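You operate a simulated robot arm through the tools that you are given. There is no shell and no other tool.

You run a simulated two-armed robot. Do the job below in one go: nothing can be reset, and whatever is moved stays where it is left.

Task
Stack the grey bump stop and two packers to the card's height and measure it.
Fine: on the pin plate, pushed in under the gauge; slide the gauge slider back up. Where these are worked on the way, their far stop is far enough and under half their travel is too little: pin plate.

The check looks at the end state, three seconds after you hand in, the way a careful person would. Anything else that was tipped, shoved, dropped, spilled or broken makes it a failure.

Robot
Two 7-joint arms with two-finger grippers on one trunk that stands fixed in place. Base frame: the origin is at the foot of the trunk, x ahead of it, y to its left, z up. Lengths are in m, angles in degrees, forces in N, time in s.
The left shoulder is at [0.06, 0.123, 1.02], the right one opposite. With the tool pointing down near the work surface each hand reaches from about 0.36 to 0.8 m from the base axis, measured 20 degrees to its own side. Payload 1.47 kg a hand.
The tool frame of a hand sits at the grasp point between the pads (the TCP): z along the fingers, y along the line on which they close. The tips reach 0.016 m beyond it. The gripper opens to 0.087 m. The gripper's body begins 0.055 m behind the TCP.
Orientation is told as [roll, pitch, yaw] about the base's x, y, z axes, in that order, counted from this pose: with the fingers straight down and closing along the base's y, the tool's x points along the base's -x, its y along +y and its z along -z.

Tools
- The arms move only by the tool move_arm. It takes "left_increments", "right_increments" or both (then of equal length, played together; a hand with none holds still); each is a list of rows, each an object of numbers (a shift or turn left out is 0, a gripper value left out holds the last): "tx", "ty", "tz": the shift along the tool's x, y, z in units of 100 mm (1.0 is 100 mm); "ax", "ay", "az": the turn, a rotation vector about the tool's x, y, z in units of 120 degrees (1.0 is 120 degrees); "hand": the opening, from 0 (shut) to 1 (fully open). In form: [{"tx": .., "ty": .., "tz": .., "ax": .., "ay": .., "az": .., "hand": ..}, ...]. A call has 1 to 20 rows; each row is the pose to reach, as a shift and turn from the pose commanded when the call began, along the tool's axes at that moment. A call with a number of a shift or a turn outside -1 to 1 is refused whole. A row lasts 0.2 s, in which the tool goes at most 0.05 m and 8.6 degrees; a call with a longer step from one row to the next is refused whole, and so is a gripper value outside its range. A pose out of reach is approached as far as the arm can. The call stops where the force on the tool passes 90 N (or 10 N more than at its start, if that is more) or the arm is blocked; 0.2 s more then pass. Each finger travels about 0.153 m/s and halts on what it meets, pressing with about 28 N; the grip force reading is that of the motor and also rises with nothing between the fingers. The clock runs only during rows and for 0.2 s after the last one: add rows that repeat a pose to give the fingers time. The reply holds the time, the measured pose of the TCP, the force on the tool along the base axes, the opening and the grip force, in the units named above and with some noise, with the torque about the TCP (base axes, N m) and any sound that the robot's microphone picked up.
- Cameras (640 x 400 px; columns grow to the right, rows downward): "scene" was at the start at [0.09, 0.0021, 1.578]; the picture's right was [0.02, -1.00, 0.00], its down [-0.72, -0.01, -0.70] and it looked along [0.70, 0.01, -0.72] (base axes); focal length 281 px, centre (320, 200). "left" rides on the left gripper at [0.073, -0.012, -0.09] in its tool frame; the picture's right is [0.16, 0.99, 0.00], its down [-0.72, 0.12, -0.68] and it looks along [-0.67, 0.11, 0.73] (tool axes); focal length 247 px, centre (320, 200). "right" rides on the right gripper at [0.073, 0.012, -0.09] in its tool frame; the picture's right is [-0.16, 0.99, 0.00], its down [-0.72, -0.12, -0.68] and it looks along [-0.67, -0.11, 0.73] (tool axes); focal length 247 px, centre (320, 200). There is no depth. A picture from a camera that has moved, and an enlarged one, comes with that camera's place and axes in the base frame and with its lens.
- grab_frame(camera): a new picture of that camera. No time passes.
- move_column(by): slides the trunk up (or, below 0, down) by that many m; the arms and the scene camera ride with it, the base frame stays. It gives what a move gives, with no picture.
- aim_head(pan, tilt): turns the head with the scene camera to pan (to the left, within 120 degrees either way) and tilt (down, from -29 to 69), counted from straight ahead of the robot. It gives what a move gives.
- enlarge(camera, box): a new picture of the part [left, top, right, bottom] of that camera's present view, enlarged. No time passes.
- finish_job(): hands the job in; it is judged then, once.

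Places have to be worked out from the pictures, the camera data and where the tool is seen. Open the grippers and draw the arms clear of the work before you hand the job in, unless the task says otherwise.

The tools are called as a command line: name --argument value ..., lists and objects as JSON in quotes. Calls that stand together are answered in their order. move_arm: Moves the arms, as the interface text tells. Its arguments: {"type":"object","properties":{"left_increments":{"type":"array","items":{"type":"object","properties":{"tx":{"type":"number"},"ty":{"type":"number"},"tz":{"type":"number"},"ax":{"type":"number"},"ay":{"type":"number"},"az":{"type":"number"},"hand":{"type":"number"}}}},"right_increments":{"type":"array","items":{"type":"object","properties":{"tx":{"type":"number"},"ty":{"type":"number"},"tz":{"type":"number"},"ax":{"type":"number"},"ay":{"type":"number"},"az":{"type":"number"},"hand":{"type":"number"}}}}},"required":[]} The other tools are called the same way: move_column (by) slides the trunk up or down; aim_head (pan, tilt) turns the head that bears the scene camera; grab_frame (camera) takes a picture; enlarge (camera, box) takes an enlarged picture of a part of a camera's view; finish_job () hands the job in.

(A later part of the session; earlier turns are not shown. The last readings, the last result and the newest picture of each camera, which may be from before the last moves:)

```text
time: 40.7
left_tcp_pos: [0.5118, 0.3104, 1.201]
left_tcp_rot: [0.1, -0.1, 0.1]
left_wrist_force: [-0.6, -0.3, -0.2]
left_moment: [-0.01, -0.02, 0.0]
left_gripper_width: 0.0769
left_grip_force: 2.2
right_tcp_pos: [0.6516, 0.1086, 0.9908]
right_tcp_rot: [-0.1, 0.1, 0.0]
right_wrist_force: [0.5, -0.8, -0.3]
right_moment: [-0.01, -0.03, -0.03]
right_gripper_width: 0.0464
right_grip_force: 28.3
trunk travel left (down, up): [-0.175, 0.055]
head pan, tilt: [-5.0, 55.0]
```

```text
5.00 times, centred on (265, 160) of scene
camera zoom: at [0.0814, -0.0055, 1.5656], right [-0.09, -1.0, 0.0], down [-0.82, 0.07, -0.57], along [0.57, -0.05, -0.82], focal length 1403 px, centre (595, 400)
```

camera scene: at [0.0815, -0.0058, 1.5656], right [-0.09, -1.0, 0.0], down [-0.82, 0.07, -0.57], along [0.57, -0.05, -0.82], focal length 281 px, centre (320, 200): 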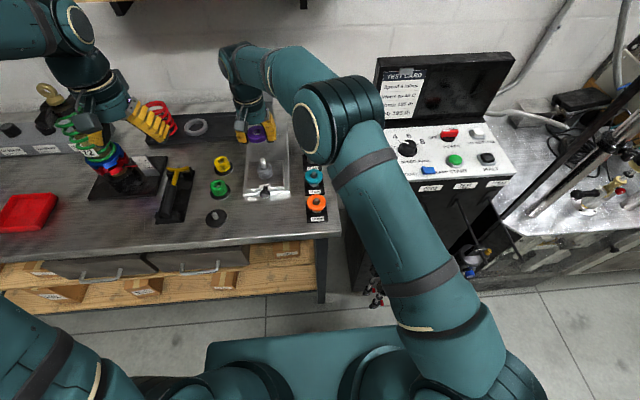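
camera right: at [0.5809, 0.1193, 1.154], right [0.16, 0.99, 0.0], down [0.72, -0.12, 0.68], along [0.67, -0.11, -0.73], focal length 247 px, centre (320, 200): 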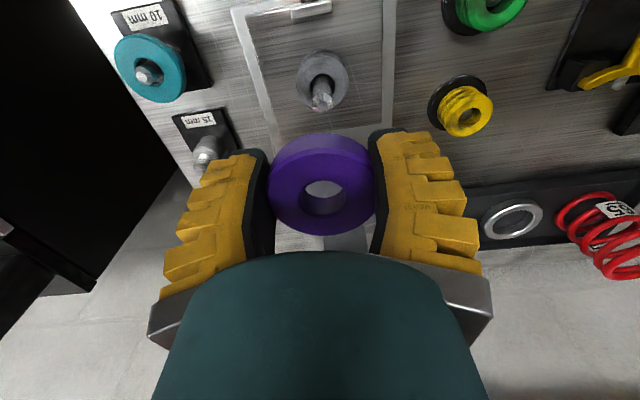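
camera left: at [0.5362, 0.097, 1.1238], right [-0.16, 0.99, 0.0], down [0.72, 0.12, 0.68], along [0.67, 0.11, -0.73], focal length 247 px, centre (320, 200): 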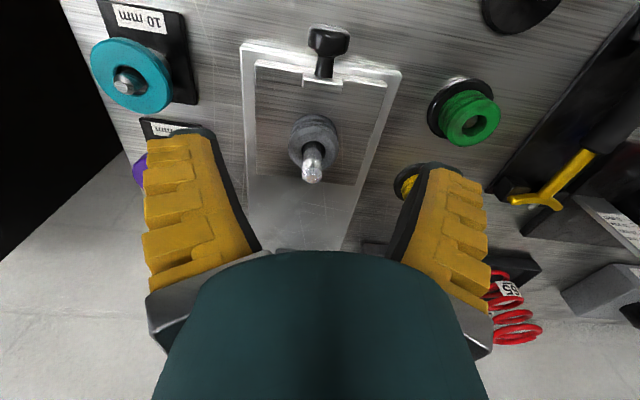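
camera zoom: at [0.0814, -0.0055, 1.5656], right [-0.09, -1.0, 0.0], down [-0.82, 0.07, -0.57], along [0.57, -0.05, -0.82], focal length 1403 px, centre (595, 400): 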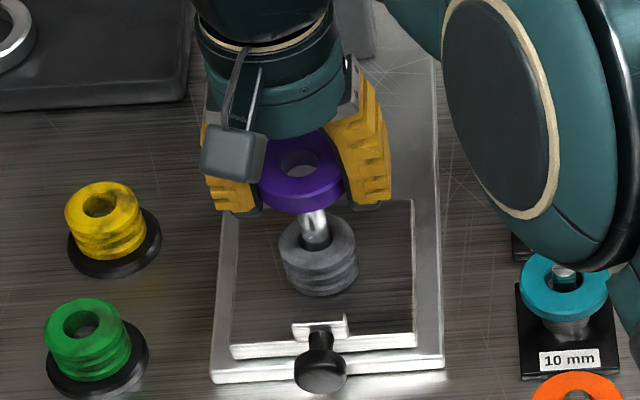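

move_arm --right_increments '[{"ty": 0.01, "tz": 0.05}, {"ty": 0.01, "tz": 0.1}, {"ty": 0.01, "tz": 0.15}]'

enlarge --camera "right" --box '[240, 60, 400, 260]'

enlarge --camera "scene" --box '[225, 120, 305, 200]'

```text
time: 41.5
left_tcp_pos: [0.511, 0.3093, 1.2022]
left_tcp_rot: [-0.1, 0.0, 0.1]
left_wrist_force: [-0.6, -0.6, 0.2]
left_moment: [0.03, 0.03, -0.01]
left_gripper_width: 0.0767
left_grip_force: 2.0
right_tcp_pos: [0.6513, 0.1104, 0.9792]
right_tcp_rot: [0.1, -0.3, 0.0]
right_wrist_force: [0.4, -2.0, 20.5]
right_moment: [-0.01, 0.11, 0.05]
right_gripper_width: 0.0494
right_grip_force: 27.9
trunk travel left (down, up): [-0.175, 0.055]
head pan, tilt: [-5.0, 55.0]
```

```text
2.00 times, centred on (320, 160) of right
camera zoom: at [0.5792, 0.1224, 1.0691], right [0.16, 0.99, 0.0], down [0.72, -0.12, 0.68], along [0.67, -0.11, -0.73], focal length 494 px, centre (320, 280)
```

zoom: 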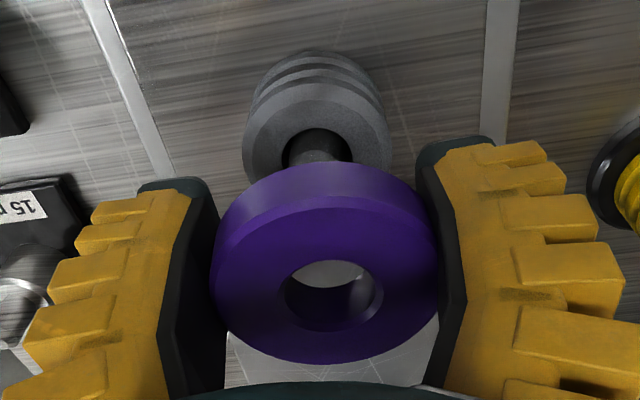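

```text
5.00 times, centred on (265, 160) of scene
camera zoom: at [0.0793, -0.0062, 1.566], right [-0.09, -1.0, 0.0], down [-0.82, 0.07, -0.57], along [0.57, -0.05, -0.82], focal length 1403 px, centre (595, 400)
```

zoom: 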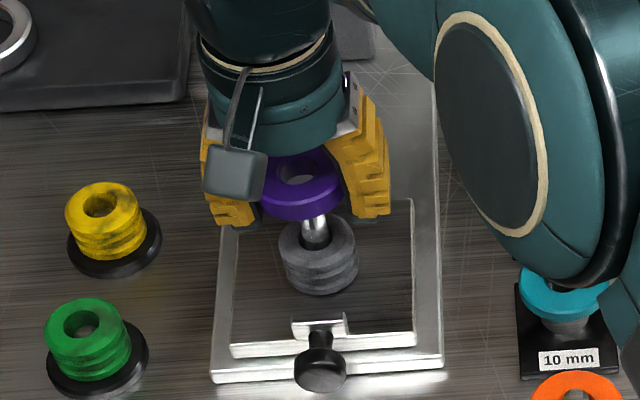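

20 N of contact: the disc's underside met the pin tip beside the hole. I raise 10 mm and compare hole and pin more precisely.

move_arm --right_increments '[{"tz": -0.06}, {"tz": -0.14}]'

enlarge --camera "scene" --box '[240, 140, 290, 185]'

enlarge --camera "right" --box '[270, 80, 380, 240]'

enlarge --camera "left" --box '[0, 60, 200, 260]'

```text
time: 42.1
left_tcp_pos: [0.5104, 0.3111, 1.201]
left_tcp_rot: [0.0, 0.0, 0.0]
left_wrist_force: [-0.8, -0.3, -0.6]
left_moment: [-0.03, -0.02, 0.01]
left_gripper_width: 0.0766
left_grip_force: 1.8
right_tcp_pos: [0.6511, 0.1107, 0.9895]
right_tcp_rot: [0.1, 0.1, 0.0]
right_wrist_force: [0.3, 0.2, -0.4]
right_moment: [-0.02, 0.01, 0.02]
right_gripper_width: 0.0477
right_grip_force: 29.0
trunk travel left (down, up): [-0.175, 0.055]
head pan, tilt: [-5.0, 55.0]
```

```text
8.89 times, centred on (265, 162) of scene
camera zoom: at [0.0805, -0.0057, 1.5656], right [-0.09, -1.0, 0.0], down [-0.82, 0.07, -0.57], along [0.57, -0.05, -0.82], focal length 2494 px, centre (809, 533)
```

zoom: 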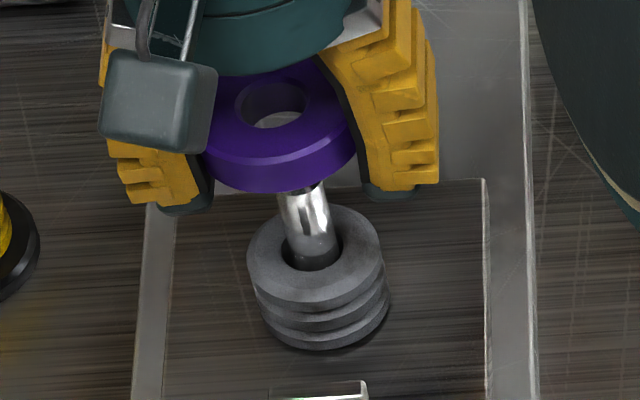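

```text
2.50 times, centred on (325, 160) of right
camera zoom: at [0.5785, 0.1229, 1.0803], right [0.16, 0.99, 0.0], down [0.72, -0.12, 0.68], along [0.67, -0.11, -0.73], focal length 617 px, centre (308, 300)
```

zoom: 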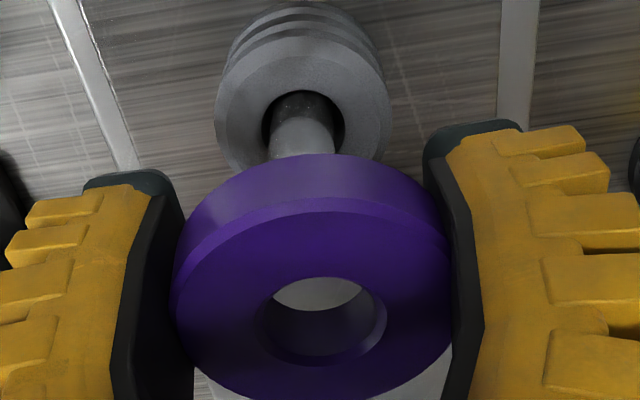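

```text
2.00 times, centred on (100, 160) of left
camera zoom: at [0.4379, 0.2979, 1.2913], right [-0.16, 0.99, 0.0], down [0.72, 0.12, 0.68], along [0.67, 0.11, -0.73], focal length 494 px, centre (760, 280)
```

zoom: 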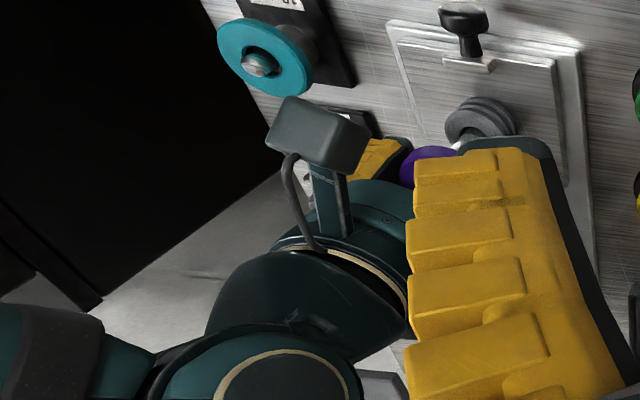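

The disc sits about 5–8 mm forward in the fingers, so its hole is at about (0.659, 0.113) while the pin is at (0.6525, 0.110). I shift the hand 7 mm back and 2 mm to the right, then look again.

move_arm --right_increments '[{"tx": 0.035, "ty": -0.01}, {"tx": 0.07, "ty": -0.022}, {"tx": 0.07, "ty": -0.022}]'

enlarge --camera "scene" --box '[240, 140, 290, 185]'

enlarge --camera "right" --box '[270, 80, 380, 240]'

```text
time: 42.9
left_tcp_pos: [0.5117, 0.3108, 1.2008]
left_tcp_rot: [-0.1, 0.1, 0.0]
left_wrist_force: [-0.3, 0.6, 0.1]
left_moment: [0.01, -0.02, 0.02]
left_gripper_width: 0.0768
left_grip_force: 1.6
right_tcp_pos: [0.6442, 0.1095, 0.9906]
right_tcp_rot: [0.0, 0.0, 0.0]
right_wrist_force: [0.2, 0.5, 0.7]
right_moment: [0.05, 0.04, 0.01]
right_gripper_width: 0.0475
right_grip_force: 28.4
trunk travel left (down, up): [-0.175, 0.055]
head pan, tilt: [-5.0, 55.0]
```

```text
8.89 times, centred on (265, 162) of scene
camera zoom: at [0.0811, -0.0056, 1.5656], right [-0.09, -1.0, 0.0], down [-0.82, 0.07, -0.57], along [0.57, -0.05, -0.82], focal length 2494 px, centre (809, 533)
```

zoom: 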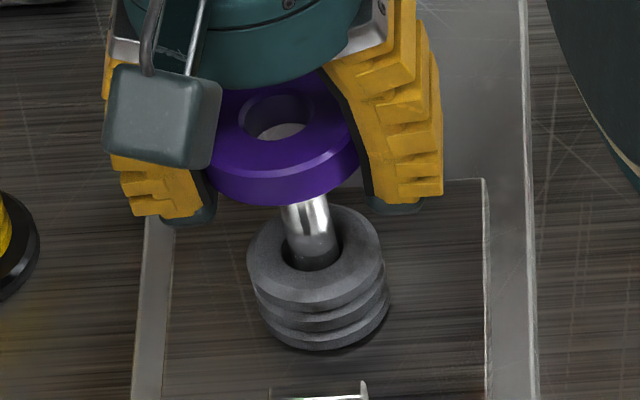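

```text
2.50 times, centred on (325, 160) of right
camera zoom: at [0.5722, 0.1214, 1.0811], right [0.16, 0.99, 0.0], down [0.72, -0.12, 0.68], along [0.67, -0.11, -0.73], focal length 617 px, centre (308, 300)
```

zoom: 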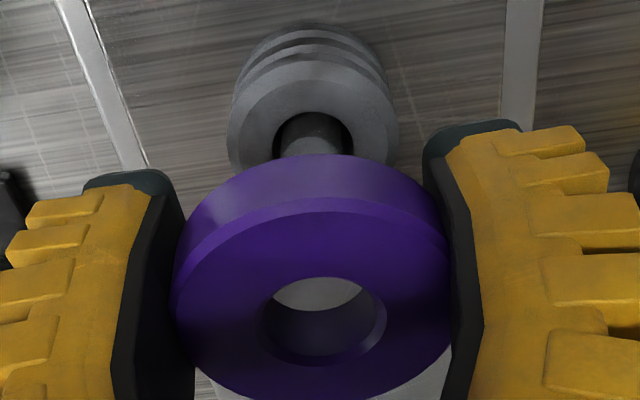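

Hole and pin now agree in x; I nudge 1.5 mm in -y and lower again gently.

move_arm --right_increments '[{"ty": -0.015, "tz": 0.04}, {"ty": -0.015, "tz": 0.08}, {"ty": -0.015, "tz": 0.12}, {"ty": -0.015, "tz": 0.15}]'

enlarge --camera "scene" --box '[240, 140, 290, 185]'

enlarge --camera "right" --box '[270, 80, 380, 240]'

```text
time: 43.9
left_tcp_pos: [0.5111, 0.3104, 1.201]
left_tcp_rot: [0.0, 0.1, 0.0]
left_wrist_force: [0.2, -1.0, -1.0]
left_moment: [-0.01, 0.03, 0.01]
left_gripper_width: 0.0769
left_grip_force: 2.0
right_tcp_pos: [0.6439, 0.1085, 0.976]
right_tcp_rot: [0.0, -0.1, 0.0]
right_wrist_force: [0.3, -0.2, -0.1]
right_moment: [-0.02, 0.01, -0.01]
right_gripper_width: 0.0472
right_grip_force: 28.6
trunk travel left (down, up): [-0.175, 0.055]
head pan, tilt: [-5.0, 55.0]
```

```text
8.89 times, centred on (265, 162) of scene
camera zoom: at [0.0812, -0.0055, 1.5656], right [-0.09, -1.0, 0.0], down [-0.82, 0.07, -0.57], along [0.57, -0.05, -0.82], focal length 2494 px, centre (809, 533)
```

zoom: 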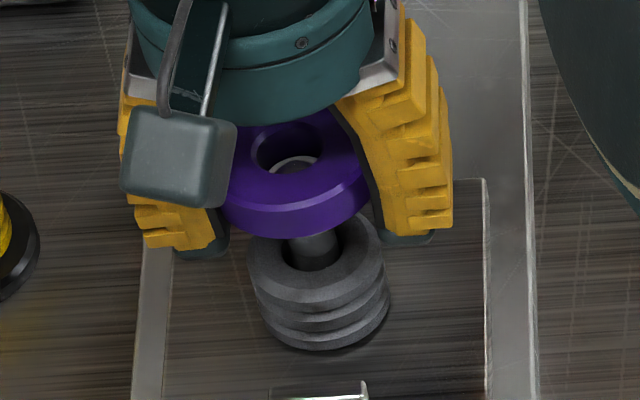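

```text
2.50 times, centred on (325, 160) of right
camera zoom: at [0.5718, 0.1202, 1.0662], right [0.16, 0.99, 0.0], down [0.72, -0.12, 0.68], along [0.67, -0.11, -0.73], focal length 617 px, centre (308, 300)
```

zoom: 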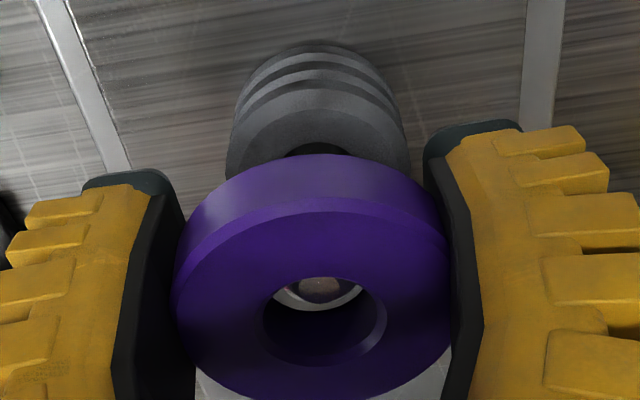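

The pin tip now shows inside the purple hole with no contact force. I continue lowering.

move_arm --right_increments '[{"tz": 0.04}, {"tz": 0.08}, {"tz": 0.12}]'

enlarge --camera "scene" --box '[240, 140, 290, 185]'

enlarge --camera "right" --box '[270, 80, 380, 240]'

```text
time: 44.7
left_tcp_pos: [0.5114, 0.3107, 1.202]
left_tcp_rot: [0.0, 0.0, 0.0]
left_wrist_force: [-0.6, -0.5, 0.2]
left_moment: [0.01, 0.0, -0.01]
left_gripper_width: 0.0765
left_grip_force: 2.4
right_tcp_pos: [0.6432, 0.1084, 0.9638]
right_tcp_rot: [0.0, 0.0, -0.1]
right_wrist_force: [0.2, -0.7, 0.8]
right_moment: [0.03, 0.0, -0.03]
right_gripper_width: 0.0467
right_grip_force: 28.3
trunk travel left (down, up): [-0.175, 0.055]
head pan, tilt: [-5.0, 55.0]
```

```text
8.89 times, centred on (265, 162) of scene
camera zoom: at [0.0812, -0.0055, 1.5656], right [-0.09, -1.0, 0.0], down [-0.82, 0.07, -0.57], along [0.57, -0.05, -0.82], focal length 2494 px, centre (809, 533)
```

zoom: 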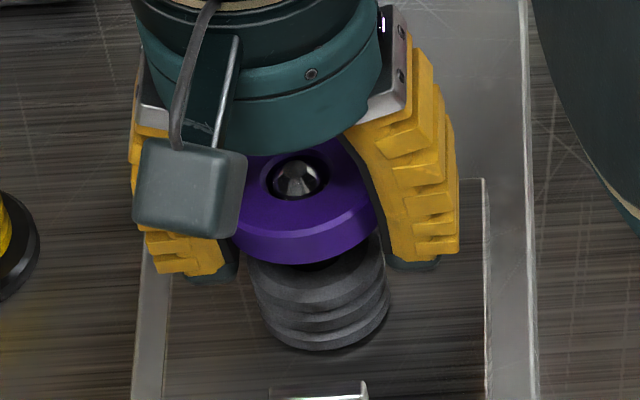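

```text
2.50 times, centred on (325, 160) of right
camera zoom: at [0.5715, 0.1195, 1.0543], right [0.16, 0.99, 0.0], down [0.72, -0.12, 0.68], along [0.67, -0.11, -0.73], focal length 617 px, centre (308, 300)
```

zoom: 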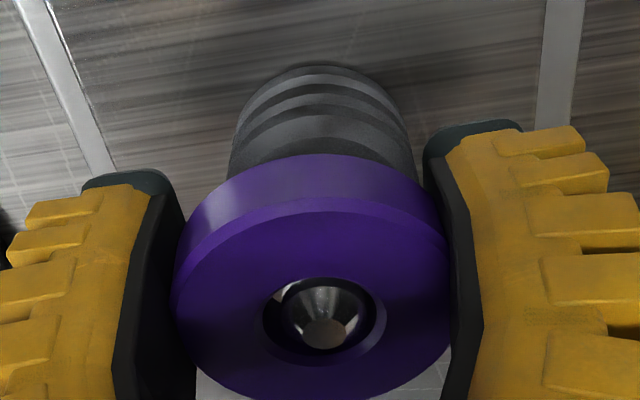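

The pin is centred in the hole. I lower on until the disc lands on the stop.

move_arm --right_increments '[{"tz": 0.04}, {"tz": 0.08}, {"tz": 0.11}]'

move_arm --right_increments '[{"tz": 0.02}, {"tz": 0.04}]'

enlarge --camera "scene" --box '[240, 140, 290, 185]'

enlarge --camera "right" --box '[240, 60, 400, 260]'

```text
time: 45.5
left_tcp_pos: [0.5116, 0.31, 1.2014]
left_tcp_rot: [0.0, 0.2, 0.0]
left_wrist_force: [0.6, 0.6, 0.4]
left_moment: [-0.03, -0.01, -0.01]
left_gripper_width: 0.077
left_grip_force: 2.2
right_tcp_pos: [0.6444, 0.1086, 0.9527]
right_tcp_rot: [0.0, 0.0, 0.1]
right_wrist_force: [-1.2, -0.1, -0.4]
right_moment: [0.02, 0.01, -0.04]
right_gripper_width: 0.047
right_grip_force: 28.3
trunk travel left (down, up): [-0.175, 0.055]
head pan, tilt: [-5.0, 55.0]
```

```text
time: 46.1
left_tcp_pos: [0.5117, 0.3115, 1.2006]
left_tcp_rot: [0.0, 0.1, 0.0]
left_wrist_force: [0.1, -0.1, 0.0]
left_moment: [-0.02, 0.0, 0.0]
left_gripper_width: 0.0769
left_grip_force: 1.7
right_tcp_pos: [0.6446, 0.1072, 0.949]
right_tcp_rot: [0.0, 0.0, -0.1]
right_wrist_force: [0.4, 0.4, 0.1]
right_moment: [0.03, -0.01, -0.01]
right_gripper_width: 0.047
right_grip_force: 28.1
trunk travel left (down, up): [-0.175, 0.055]
head pan, tilt: [-5.0, 55.0]
```

```text
8.89 times, centred on (265, 162) of scene
camera zoom: at [0.0812, -0.0056, 1.5656], right [-0.09, -1.0, 0.0], down [-0.82, 0.07, -0.57], along [0.57, -0.05, -0.82], focal length 2494 px, centre (809, 533)
```

zoom: 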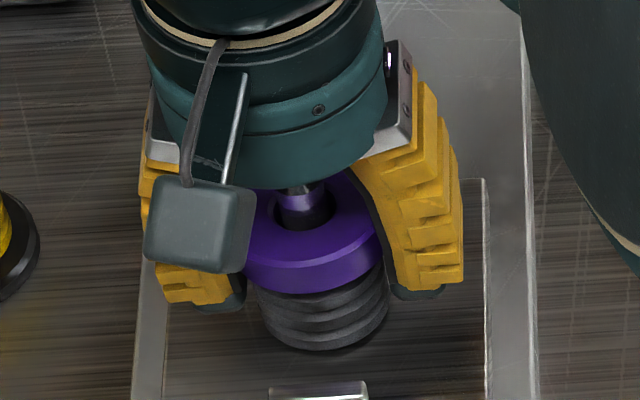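

```text
2.00 times, centred on (320, 160) of right
camera zoom: at [0.5722, 0.1198, 1.0391], right [0.16, 0.99, 0.0], down [0.72, -0.12, 0.68], along [0.67, -0.11, -0.73], focal length 494 px, centre (320, 280)
```

zoom: 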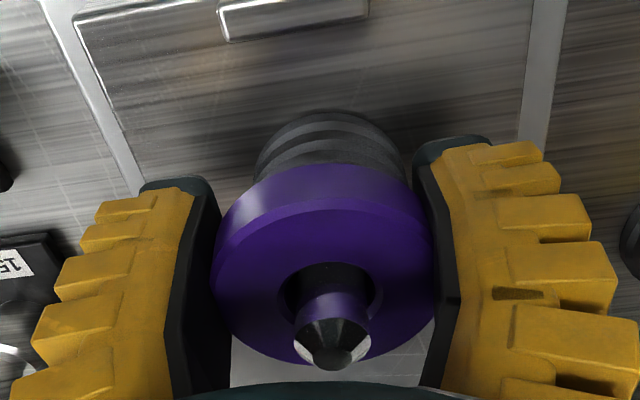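

move_arm --right_increments '[{"tz": 0.02}, {"tz": 0.04}]'

move_arm --right_increments '[{"tz": 0.02}, {"tz": 0.03}]'

enlarge --camera "scene" --box '[240, 140, 290, 185]'

enlarge --camera "right" --box '[240, 60, 400, 260]'

```text
time: 46.7
left_tcp_pos: [0.5115, 0.3103, 1.2011]
left_tcp_rot: [-0.1, 0.0, -0.1]
left_wrist_force: [0.1, 0.7, -0.1]
left_moment: [-0.01, 0.03, -0.02]
left_gripper_width: 0.0768
left_grip_force: 2.4
right_tcp_pos: [0.6433, 0.1088, 0.9458]
right_tcp_rot: [0.0, 0.0, -0.1]
right_wrist_force: [-0.5, 0.9, 0.8]
right_moment: [0.02, -0.02, -0.02]
right_gripper_width: 0.0465
right_grip_force: 28.1
trunk travel left (down, up): [-0.175, 0.055]
head pan, tilt: [-5.0, 55.0]
```

```text
time: 47.3
left_tcp_pos: [0.5104, 0.3099, 1.2015]
left_tcp_rot: [0.0, 0.1, 0.0]
left_wrist_force: [0.7, 0.5, -0.5]
left_moment: [-0.04, -0.01, 0.03]
left_gripper_width: 0.0768
left_grip_force: 2.4
right_tcp_pos: [0.6437, 0.1087, 0.9445]
right_tcp_rot: [0.1, -0.3, -0.1]
right_wrist_force: [3.4, 1.5, 15.8]
right_moment: [0.24, -0.34, -0.08]
right_gripper_width: 0.047
right_grip_force: 27.8
trunk travel left (down, up): [-0.175, 0.055]
head pan, tilt: [-5.0, 55.0]
```

```text
8.89 times, centred on (265, 162) of scene
camera zoom: at [0.08, -0.0057, 1.5659], right [-0.09, -1.0, 0.0], down [-0.82, 0.07, -0.57], along [0.57, -0.05, -0.82], focal length 2494 px, centre (809, 533)
```

zoom: 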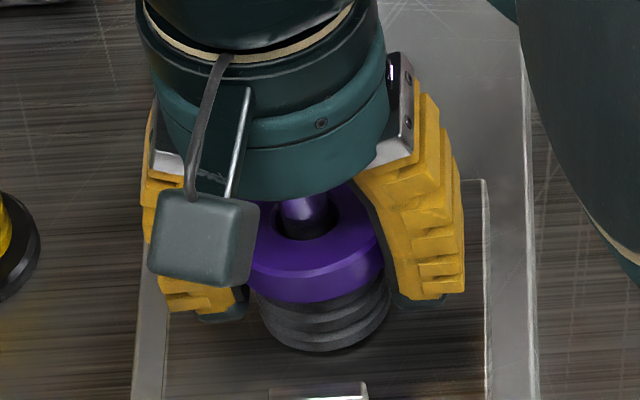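

```text
2.00 times, centred on (320, 160) of right
camera zoom: at [0.5713, 0.1197, 1.0344], right [0.16, 0.99, 0.0], down [0.72, -0.12, 0.68], along [0.68, -0.11, -0.73], focal length 494 px, centre (320, 280)
```

zoom: 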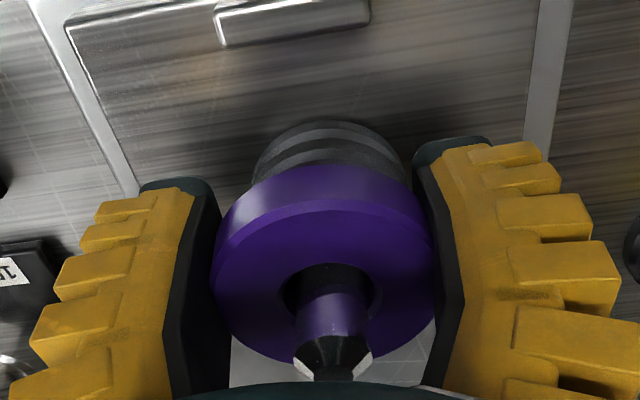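

The disc has landed on the stop (16 N). I open the fingers to let it settle and then look.

move_arm --right_increments '[{"tz": -0.015}, {"tz": -0.015, "hand": 0.65}, {"tz": -0.015, "hand": 0.9}, {"tz": -0.015, "hand": 0.95}, {"tz": -0.015, "hand": 0.95}]'

enlarge --camera "right" --box '[220, 60, 420, 260]'

enlarge --camera "scene" --box '[240, 140, 290, 185]'

```text
time: 48.5
left_tcp_pos: [0.5116, 0.3099, 1.201]
left_tcp_rot: [-0.1, 0.0, 0.0]
left_wrist_force: [-0.3, 0.0, -0.4]
left_moment: [0.0, 0.02, 0.0]
left_gripper_width: 0.077
left_grip_force: 2.0
right_tcp_pos: [0.6425, 0.1096, 0.9427]
right_tcp_rot: [0.0, 0.0, 0.0]
right_wrist_force: [0.1, -1.8, -0.4]
right_moment: [-0.02, 0.02, -0.01]
right_gripper_width: 0.0836
right_grip_force: 0.8
trunk travel left (down, up): [-0.175, 0.055]
head pan, tilt: [-5.0, 55.0]
```

```text
2.00 times, centred on (320, 160) of right
camera zoom: at [0.5714, 0.1195, 1.0333], right [0.16, 0.99, 0.0], down [0.72, -0.12, 0.68], along [0.67, -0.11, -0.73], focal length 494 px, centre (320, 280)
```

zoom: 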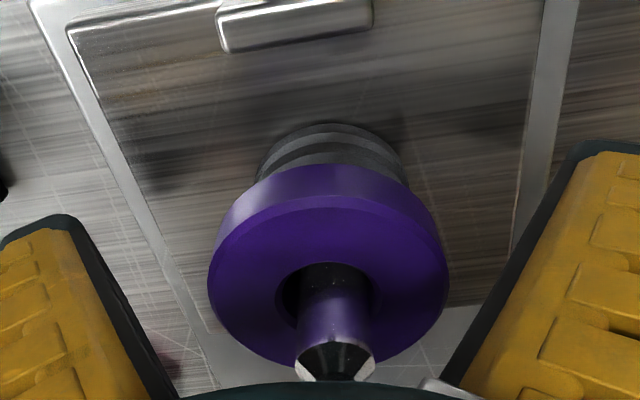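

```text
8.89 times, centred on (265, 162) of scene
camera zoom: at [0.0812, -0.0056, 1.5656], right [-0.09, -1.0, 0.0], down [-0.82, 0.07, -0.57], along [0.57, -0.05, -0.82], focal length 2494 px, centre (809, 533)
```

zoom: 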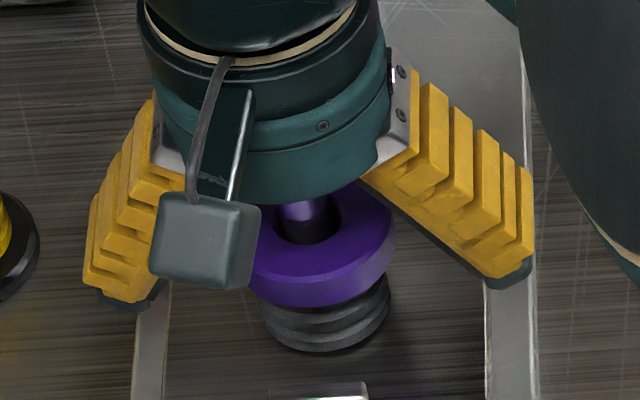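

Purple sits on the stop. I raise the right hand clear and view the stack.

move_arm --right_increments '[{"tz": -0.2}, {"tz": -0.5}, {"tz": -0.8}, {"tz": -1.0}, {"tz": -1.0, "tx": 0.2, "ty": -0.4}]'

enlarge --camera "scene" --box '[240, 140, 290, 185]'

grab_frame --camera "right"

```text
time: 49.7
left_tcp_pos: [0.5097, 0.3089, 1.201]
left_tcp_rot: [0.2, -0.1, 0.0]
left_wrist_force: [0.1, 0.2, -1.0]
left_moment: [0.05, 0.01, 0.03]
left_gripper_width: 0.0769
left_grip_force: 2.1
right_tcp_pos: [0.6216, 0.068, 1.0435]
right_tcp_rot: [0.1, 0.1, 0.0]
right_wrist_force: [-0.5, -0.7, 0.3]
right_moment: [0.03, -0.04, 0.02]
right_gripper_width: 0.0839
right_grip_force: 1.0
trunk travel left (down, up): [-0.175, 0.055]
head pan, tilt: [-5.0, 55.0]
```

```text
8.89 times, centred on (265, 162) of scene
camera zoom: at [0.0799, -0.0073, 1.5658], right [-0.09, -1.0, 0.0], down [-0.82, 0.07, -0.57], along [0.57, -0.05, -0.82], focal length 2494 px, centre (809, 533)
```

zoom: 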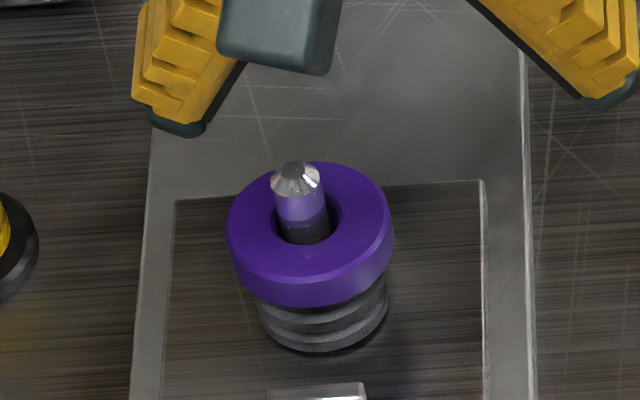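

```text
taken
camera right: at [0.5501, 0.0796, 1.1337], right [0.16, 0.99, 0.0], down [0.72, -0.12, 0.68], along [0.67, -0.11, -0.73], focal length 247 px, centre (320, 200)
```

right: 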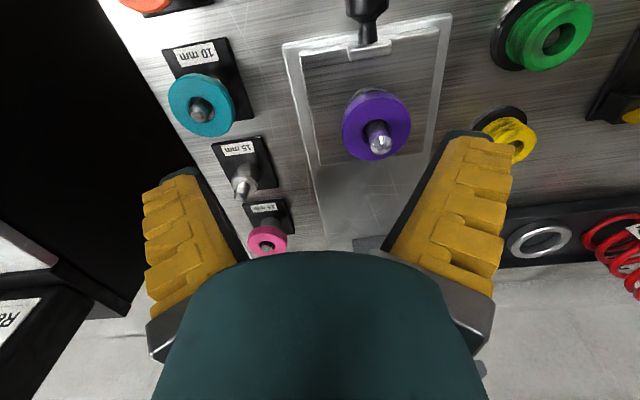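

The stack so far looks right. Now pink: it lies far out (x≈0.81), so I move the right hand over there and tilt it 20° (wrist back) for reach.

move_arm --right_increments '[{"ty": -0.3, "tz": -0.15}, {"ty": -0.6, "tz": -0.3}, {"ty": -1.0, "tz": -0.4, "hand": 1.0}]'

move_arm --right_increments '[{"tx": -0.3, "ty": -0.02, "ay": -0.05}, {"tx": -0.6, "ty": -0.02, "ay": -0.11}, {"tx": -0.9, "ty": -0.02, "ay": -0.1667}, {"tx": -1.0, "ty": -0.02, "ay": -0.1667}]'

grab_frame --camera "right"

grab_frame --camera "scene"

```text
time: 50.5
left_tcp_pos: [0.5114, 0.3095, 1.2005]
left_tcp_rot: [0.1, 0.0, -0.1]
left_wrist_force: [0.5, -1.1, 0.2]
left_moment: [0.04, -0.03, -0.01]
left_gripper_width: 0.0764
left_grip_force: 2.1
right_tcp_pos: [0.6231, -0.0336, 1.0802]
right_tcp_rot: [0.1, 0.0, 0.1]
right_wrist_force: [-0.8, -1.1, -0.6]
right_moment: [0.04, -0.02, -0.03]
right_gripper_width: 0.0871
right_grip_force: 0.0
trunk travel left (down, up): [-0.175, 0.055]
head pan, tilt: [-5.0, 55.0]
```

```text
time: 51.5
left_tcp_pos: [0.5114, 0.3099, 1.2014]
left_tcp_rot: [-0.1, 0.0, 0.0]
left_wrist_force: [0.0, -0.3, -0.2]
left_moment: [0.0, 0.01, 0.0]
left_gripper_width: 0.0766
left_grip_force: 1.8
right_tcp_pos: [0.7239, -0.0348, 1.0836]
right_tcp_rot: [-0.1, -20.2, 0.0]
right_wrist_force: [-0.1, -0.4, 0.0]
right_moment: [0.0, 0.0, 0.0]
right_gripper_width: 0.0872
right_grip_force: 0.1
trunk travel left (down, up): [-0.175, 0.055]
head pan, tilt: [-5.0, 55.0]
```

```text
taken
camera right: at [0.6254, -0.0231, 1.1433], right [0.15, 0.99, 0.05], down [0.45, -0.12, 0.89], along [0.88, -0.11, -0.46], focal length 247 px, centre (320, 200)
```

right: 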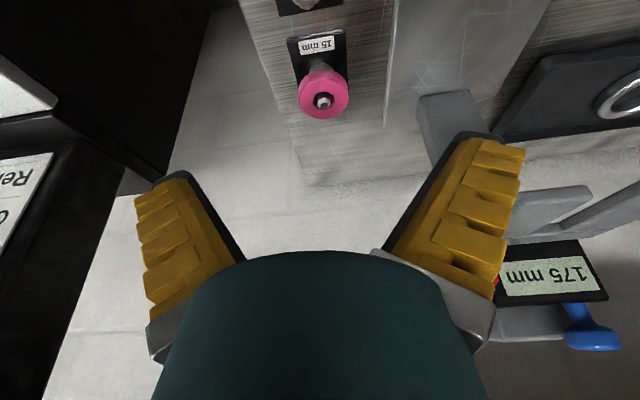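

```text
taken
camera scene: at [0.0812, -0.0054, 1.5656], right [-0.09, -1.0, 0.0], down [-0.82, 0.07, -0.57], along [0.57, -0.05, -0.82], focal length 281 px, centre (320, 200)
```

scene: 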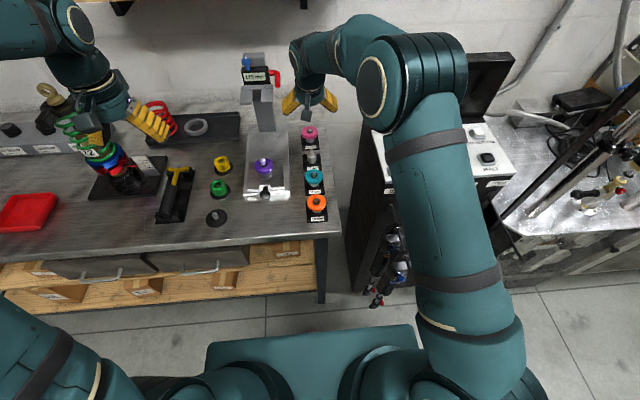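

enlarge --camera "right" --box '[270, 20, 380, 140]'

enlarge --camera "scene" --box '[290, 115, 335, 170]'

```text
3.33 times, centred on (325, 80) of right
camera zoom: at [0.6254, -0.0231, 1.1433], right [0.15, 0.99, 0.05], down [0.45, -0.12, 0.89], along [0.88, -0.11, -0.46], focal length 823 px, centre (303, 600)
```

zoom: 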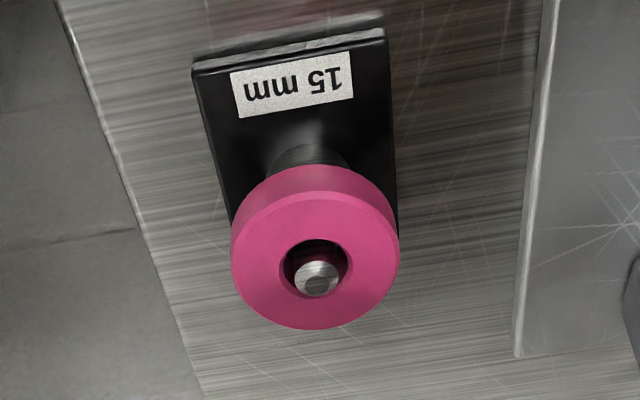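

```text
7.27 times, centred on (312, 142) of scene
camera zoom: at [0.0812, -0.0054, 1.5656], right [-0.09, -1.0, 0.0], down [-0.82, 0.07, -0.57], along [0.57, -0.05, -0.82], focal length 2041 px, centre (374, 618)
```

zoom: 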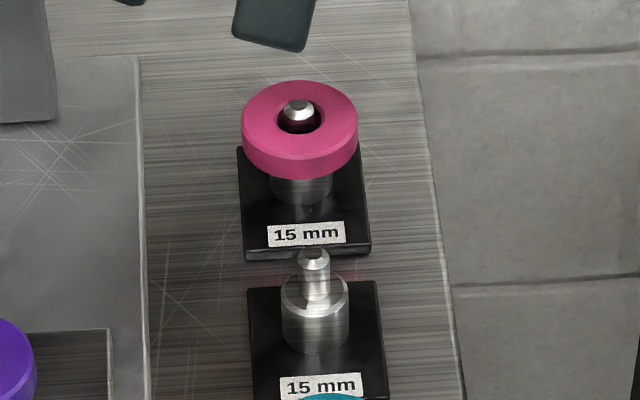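

Pink's top is at about (0.8125, -0.0355, 0.925). I approach to a hover above it and check reach and alignment.

move_arm --right_increments '[{"tx": -0.12, "tz": 0.25}, {"tx": -0.24, "tz": 0.5}, {"tx": -0.37, "tz": 0.75}, {"tx": -0.5, "tz": 1.0}]'

grab_frame --camera "right"

enlarge --camera "right" --box '[240, 50, 400, 200]'

enlarge --camera "scene" --box '[260, 70, 370, 180]'

```text
time: 52.5
left_tcp_pos: [0.5127, 0.3102, 1.2001]
left_tcp_rot: [0.0, 0.1, 0.0]
left_wrist_force: [-1.1, 0.1, -0.6]
left_moment: [0.06, 0.0, 0.05]
left_gripper_width: 0.0766
left_grip_force: 2.1
right_tcp_pos: [0.8031, -0.0333, 1.0043]
right_tcp_rot: [0.0, -20.1, 0.0]
right_wrist_force: [0.2, -0.6, -0.2]
right_moment: [0.01, -0.01, 0.03]
right_gripper_width: 0.087
right_grip_force: 0.1
trunk travel left (down, up): [-0.175, 0.055]
head pan, tilt: [-5.0, 55.0]
```

```text
taken
camera right: at [0.7066, -0.0219, 1.0648], right [0.15, 0.99, 0.05], down [0.45, -0.12, 0.89], along [0.88, -0.11, -0.46], focal length 247 px, centre (320, 200)
```

right: 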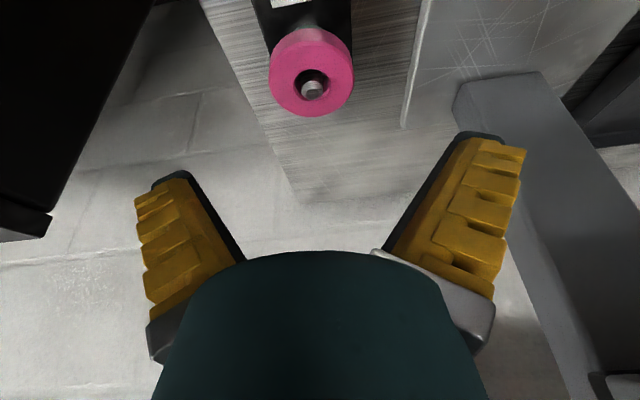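

```text
2.67 times, centred on (320, 125) of right
camera zoom: at [0.7066, -0.0219, 1.0648], right [0.15, 0.99, 0.05], down [0.45, -0.12, 0.89], along [0.88, -0.11, -0.46], focal length 659 px, centre (320, 400)
```

zoom: 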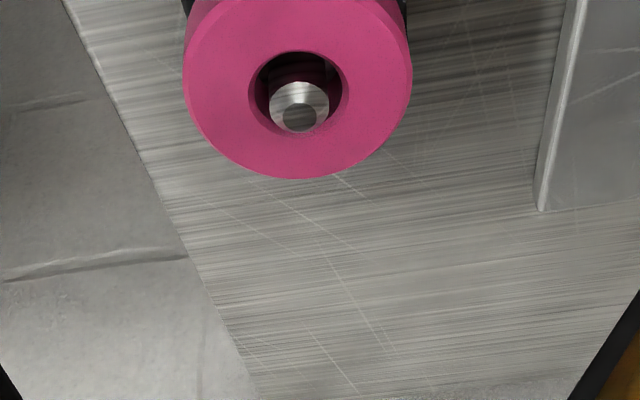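

```text
3.64 times, centred on (315, 125) of scene
camera zoom: at [0.082, -0.0056, 1.5655], right [-0.09, -1.0, 0.0], down [-0.82, 0.07, -0.57], along [0.57, -0.05, -0.82], focal length 1020 px, centre (338, 473)
```

zoom: 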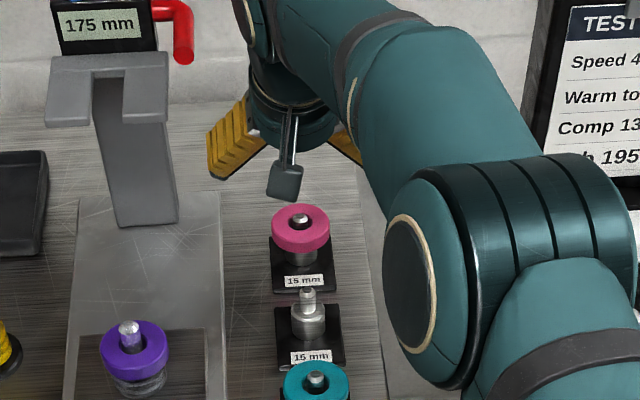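

Pink is confirmed at (0.814, -0.036), top z≈0.925. I descend along the tilted approach to TCP z≈0.919 and check.

move_arm --right_increments '[{"tx": 0.06, "ty": -0.02, "tz": 0.25}, {"tx": 0.12, "ty": -0.027, "tz": 0.5}, {"tx": 0.17, "ty": -0.027, "tz": 0.7}, {"tx": 0.198, "ty": -0.027, "tz": 0.82}]'

grab_frame --camera "right"

enlarge --camera "scene" --box '[270, 90, 350, 170]'

```text
time: 53.5
left_tcp_pos: [0.5103, 0.3104, 1.2016]
left_tcp_rot: [0.0, -0.1, 0.0]
left_wrist_force: [0.1, -0.9, 0.7]
left_moment: [-0.01, 0.0, 0.02]
left_gripper_width: 0.0768
left_grip_force: 2.0
right_tcp_pos: [0.8105, -0.0372, 0.9206]
right_tcp_rot: [-0.1, -20.0, 0.0]
right_wrist_force: [-0.3, 0.0, 1.0]
right_moment: [0.02, -0.02, -0.01]
right_gripper_width: 0.0868
right_grip_force: 0.1
right hand out of reach, approached as far as the arm can: row 4
trunk travel left (down, up): [-0.175, 0.055]
head pan, tilt: [-5.0, 55.0]
```

```text
taken
camera right: at [0.7126, -0.0254, 0.9812], right [0.15, 0.99, 0.05], down [0.45, -0.12, 0.89], along [0.88, -0.11, -0.46], focal length 247 px, centre (320, 200)
```

right: 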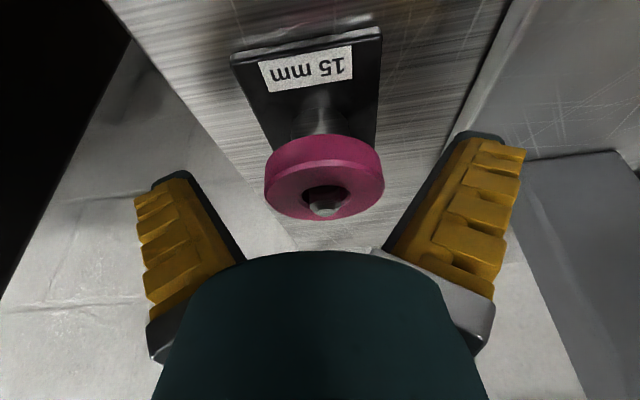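

```text
5.00 times, centred on (310, 130) of scene
camera zoom: at [0.0807, -0.0055, 1.5657], right [-0.09, -1.0, 0.0], down [-0.82, 0.07, -0.57], along [0.57, -0.05, -0.82], focal length 1403 px, centre (370, 550)
```

zoom: 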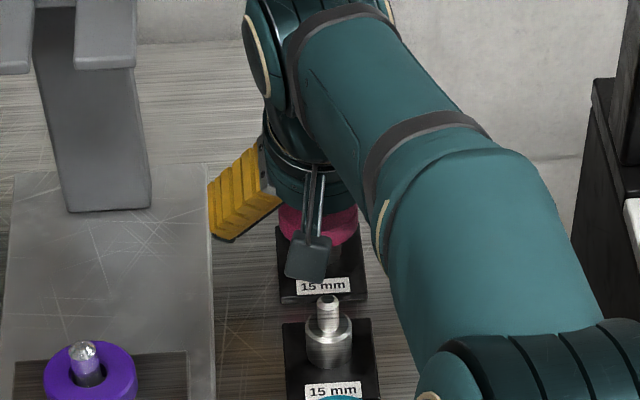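

I am at the edge of reach at (0.8105, -0.037, 0.9206), the disc lies between the pads a few mm forward of their middle, which is enough. I close on it.

move_arm --right_increments '[{"hand": 0.65}, {"hand": 0.35}, {"hand": 0.35}, {"hand": 0.35}]'

enlarge --camera "right" --box '[220, 90, 420, 270]'

```text
time: 54.5
left_tcp_pos: [0.5113, 0.3099, 1.2006]
left_tcp_rot: [0.1, 0.1, 0.0]
left_wrist_force: [0.3, 0.1, 0.8]
left_moment: [-0.01, -0.01, 0.0]
left_gripper_width: 0.0768
left_grip_force: 1.9
right_tcp_pos: [0.8123, -0.0358, 0.9217]
right_tcp_rot: [0.0, -20.0, 0.0]
right_wrist_force: [-0.7, 0.5, 0.5]
right_moment: [-0.01, 0.02, 0.0]
right_gripper_width: 0.0458
right_grip_force: 28.1
trunk travel left (down, up): [-0.175, 0.055]
head pan, tilt: [-5.0, 55.0]
```

```text
2.22 times, centred on (320, 180) of right
camera zoom: at [0.7129, -0.0254, 0.9814], right [0.15, 0.99, 0.05], down [0.45, -0.12, 0.89], along [0.88, -0.11, -0.46], focal length 549 px, centre (320, 244)
```

zoom: 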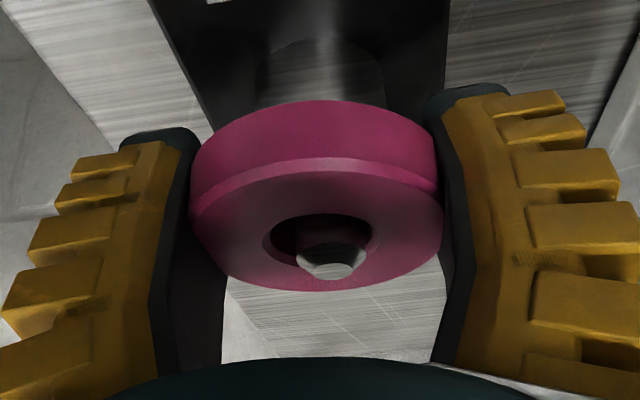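

Gripped (28 N). To lift exactly vertically at full reach, I raise the whole trunk by 50 mm.

move_column --by 0.05

grab_frame --camera "right"

grab_frame --camera "scene"

```text
time: 55.4
left_tcp_pos: [0.5119, 0.3099, 1.2504]
left_tcp_rot: [0.0, -0.1, 0.0]
left_wrist_force: [-0.5, 0.1, -0.1]
left_moment: [0.0, -0.01, 0.0]
left_gripper_width: 0.0766
left_grip_force: 2.0
right_tcp_pos: [0.8118, -0.0372, 0.9693]
right_tcp_rot: [0.0, -20.0, -0.1]
right_wrist_force: [0.1, -0.4, -0.4]
right_moment: [-0.01, -0.01, 0.04]
right_gripper_width: 0.0454
right_grip_force: 27.8
trunk travel left (down, up): [-0.225, 0.005]
head pan, tilt: [-5.0, 55.0]
```

```text
taken
camera right: at [0.713, -0.0253, 1.0309], right [0.15, 0.99, 0.05], down [0.45, -0.12, 0.89], along [0.88, -0.11, -0.46], focal length 247 px, centre (320, 200)
```

right: 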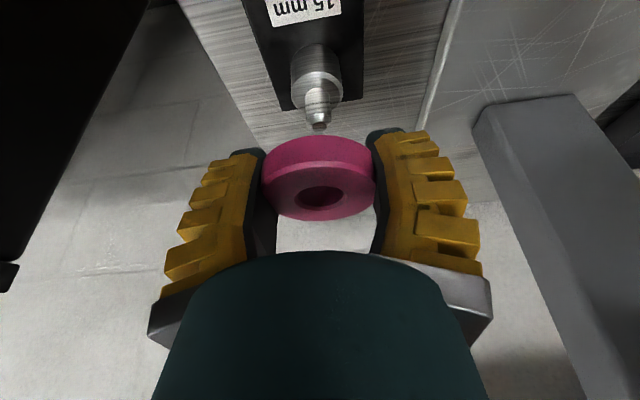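

```text
taken
camera scene: at [0.0814, -0.0055, 1.6155], right [-0.09, -1.0, 0.0], down [-0.82, 0.07, -0.57], along [0.57, -0.05, -0.82], focal length 281 px, centre (320, 200)
```

scene: 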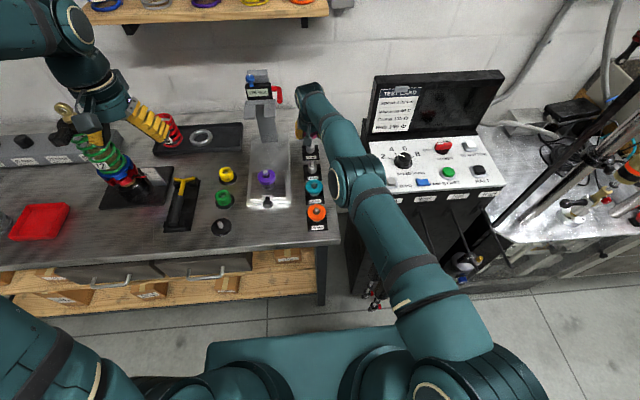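

Pink is off its peg. Keeping the tilt, I carry it back toward the robot and then across to above the pin.

move_arm --right_increments '[{"tx": 0.15, "tz": -0.25}, {"tx": 0.35, "tz": -0.45}, {"tx": 0.55, "tz": -0.7}, {"tx": 0.735, "tz": -0.906}]'

move_arm --right_increments '[{"tx": 0.24, "ty": 0.2, "tz": -0.14}, {"tx": 0.48, "ty": 0.5, "tz": -0.28}, {"tx": 0.48, "ty": 0.75, "tz": -0.28}, {"tx": 0.48, "ty": 1.0, "tz": -0.28}]'

move_arm --right_increments '[{"ty": 0.25}, {"ty": 0.48}]'

grab_frame --camera "right"

enlarge --camera "scene" --box '[220, 120, 320, 220]'

```text
time: 56.4
left_tcp_pos: [0.5109, 0.3103, 1.2515]
left_tcp_rot: [0.0, 0.0, -0.1]
left_wrist_force: [-0.6, 0.2, -0.6]
left_moment: [0.01, -0.01, 0.01]
left_gripper_width: 0.0763
left_grip_force: 1.8
right_tcp_pos: [0.7123, -0.0368, 1.0314]
right_tcp_rot: [0.0, -20.1, 0.0]
right_wrist_force: [-0.8, -0.2, -0.4]
right_moment: [-0.01, 0.01, 0.02]
right_gripper_width: 0.045
right_grip_force: 27.7
trunk travel left (down, up): [-0.225, 0.005]
head pan, tilt: [-5.0, 55.0]
```

```text
time: 57.4
left_tcp_pos: [0.5118, 0.3098, 1.2506]
left_tcp_rot: [0.0, 0.0, 0.1]
left_wrist_force: [-0.8, 0.0, -0.2]
left_moment: [0.03, 0.01, 0.01]
left_gripper_width: 0.0768
left_grip_force: 1.6
right_tcp_pos: [0.6582, 0.0645, 1.0429]
right_tcp_rot: [-0.1, -20.0, -0.1]
right_wrist_force: [0.0, 0.4, 0.6]
right_moment: [-0.04, 0.01, 0.0]
right_gripper_width: 0.0447
right_grip_force: 27.6
trunk travel left (down, up): [-0.225, 0.005]
head pan, tilt: [-5.0, 55.0]
```

```text
time: 58.0
left_tcp_pos: [0.5122, 0.3101, 1.2507]
left_tcp_rot: [0.0, 0.0, 0.0]
left_wrist_force: [-0.3, 0.5, 0.3]
left_moment: [0.04, 0.02, -0.03]
left_gripper_width: 0.077
left_grip_force: 1.2
right_tcp_pos: [0.6578, 0.1127, 1.0442]
right_tcp_rot: [0.1, -20.0, -0.1]
right_wrist_force: [-0.2, -0.3, 0.0]
right_moment: [0.01, 0.01, 0.0]
right_gripper_width: 0.0447
right_grip_force: 27.4
trunk travel left (down, up): [-0.225, 0.005]
head pan, tilt: [-5.0, 55.0]
```

```text
taken
camera right: at [0.5593, 0.123, 1.1037], right [0.15, 0.99, 0.05], down [0.45, -0.12, 0.89], along [0.88, -0.11, -0.46], focal length 247 px, centre (320, 200)
```

right: 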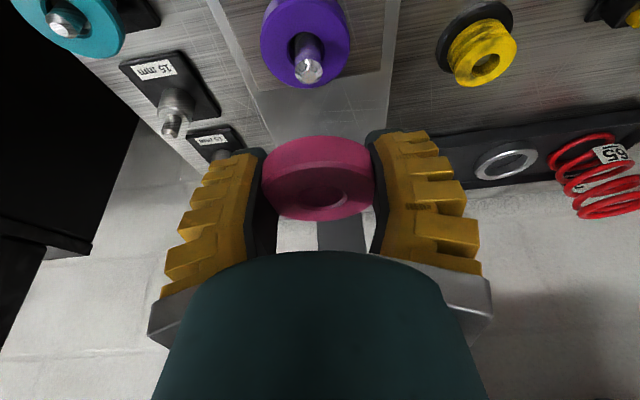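

```text
4.00 times, centred on (270, 170) of scene
camera zoom: at [0.0814, -0.0059, 1.6156], right [-0.09, -1.0, 0.0], down [-0.82, 0.07, -0.57], along [0.57, -0.05, -0.82], focal length 1122 px, centre (520, 320)
```

zoom: 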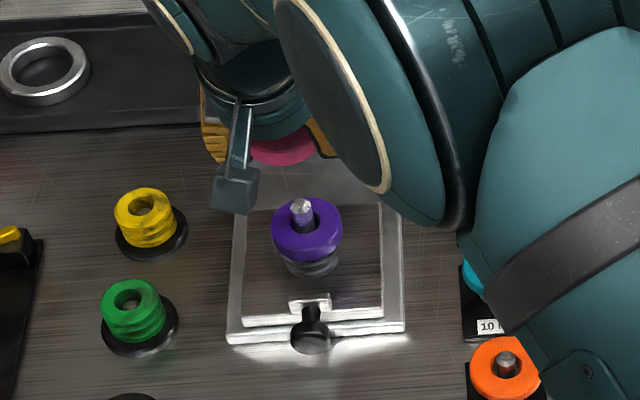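

enlarge --camera "right" --box '[240, 40, 400, 240]'

enlarge --camera "scene" --box '[240, 150, 290, 195]'

```text
2.00 times, centred on (320, 140) of right
camera zoom: at [0.5593, 0.123, 1.1037], right [0.15, 0.99, 0.05], down [0.45, -0.12, 0.89], along [0.88, -0.11, -0.46], focal length 494 px, centre (320, 320)
```

zoom: 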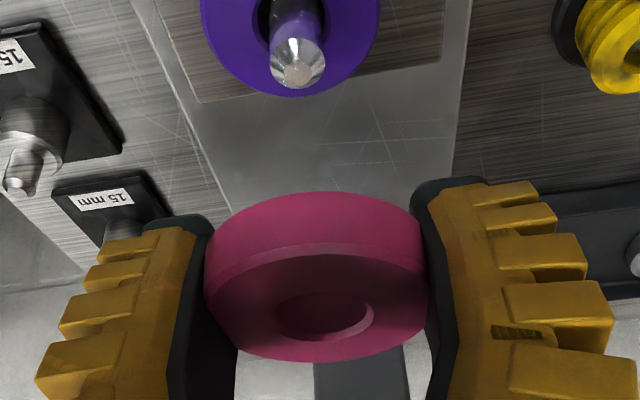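

```text
8.89 times, centred on (265, 172) of scene
camera zoom: at [0.0814, -0.0059, 1.6156], right [-0.09, -1.0, 0.0], down [-0.82, 0.07, -0.57], along [0.57, -0.05, -0.82], focal length 2494 px, centre (809, 444)
```

zoom: 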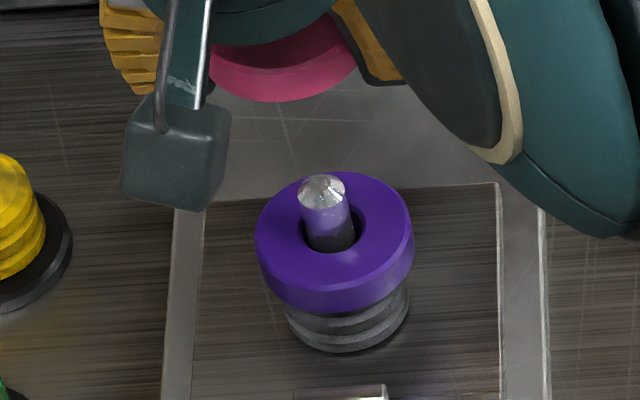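

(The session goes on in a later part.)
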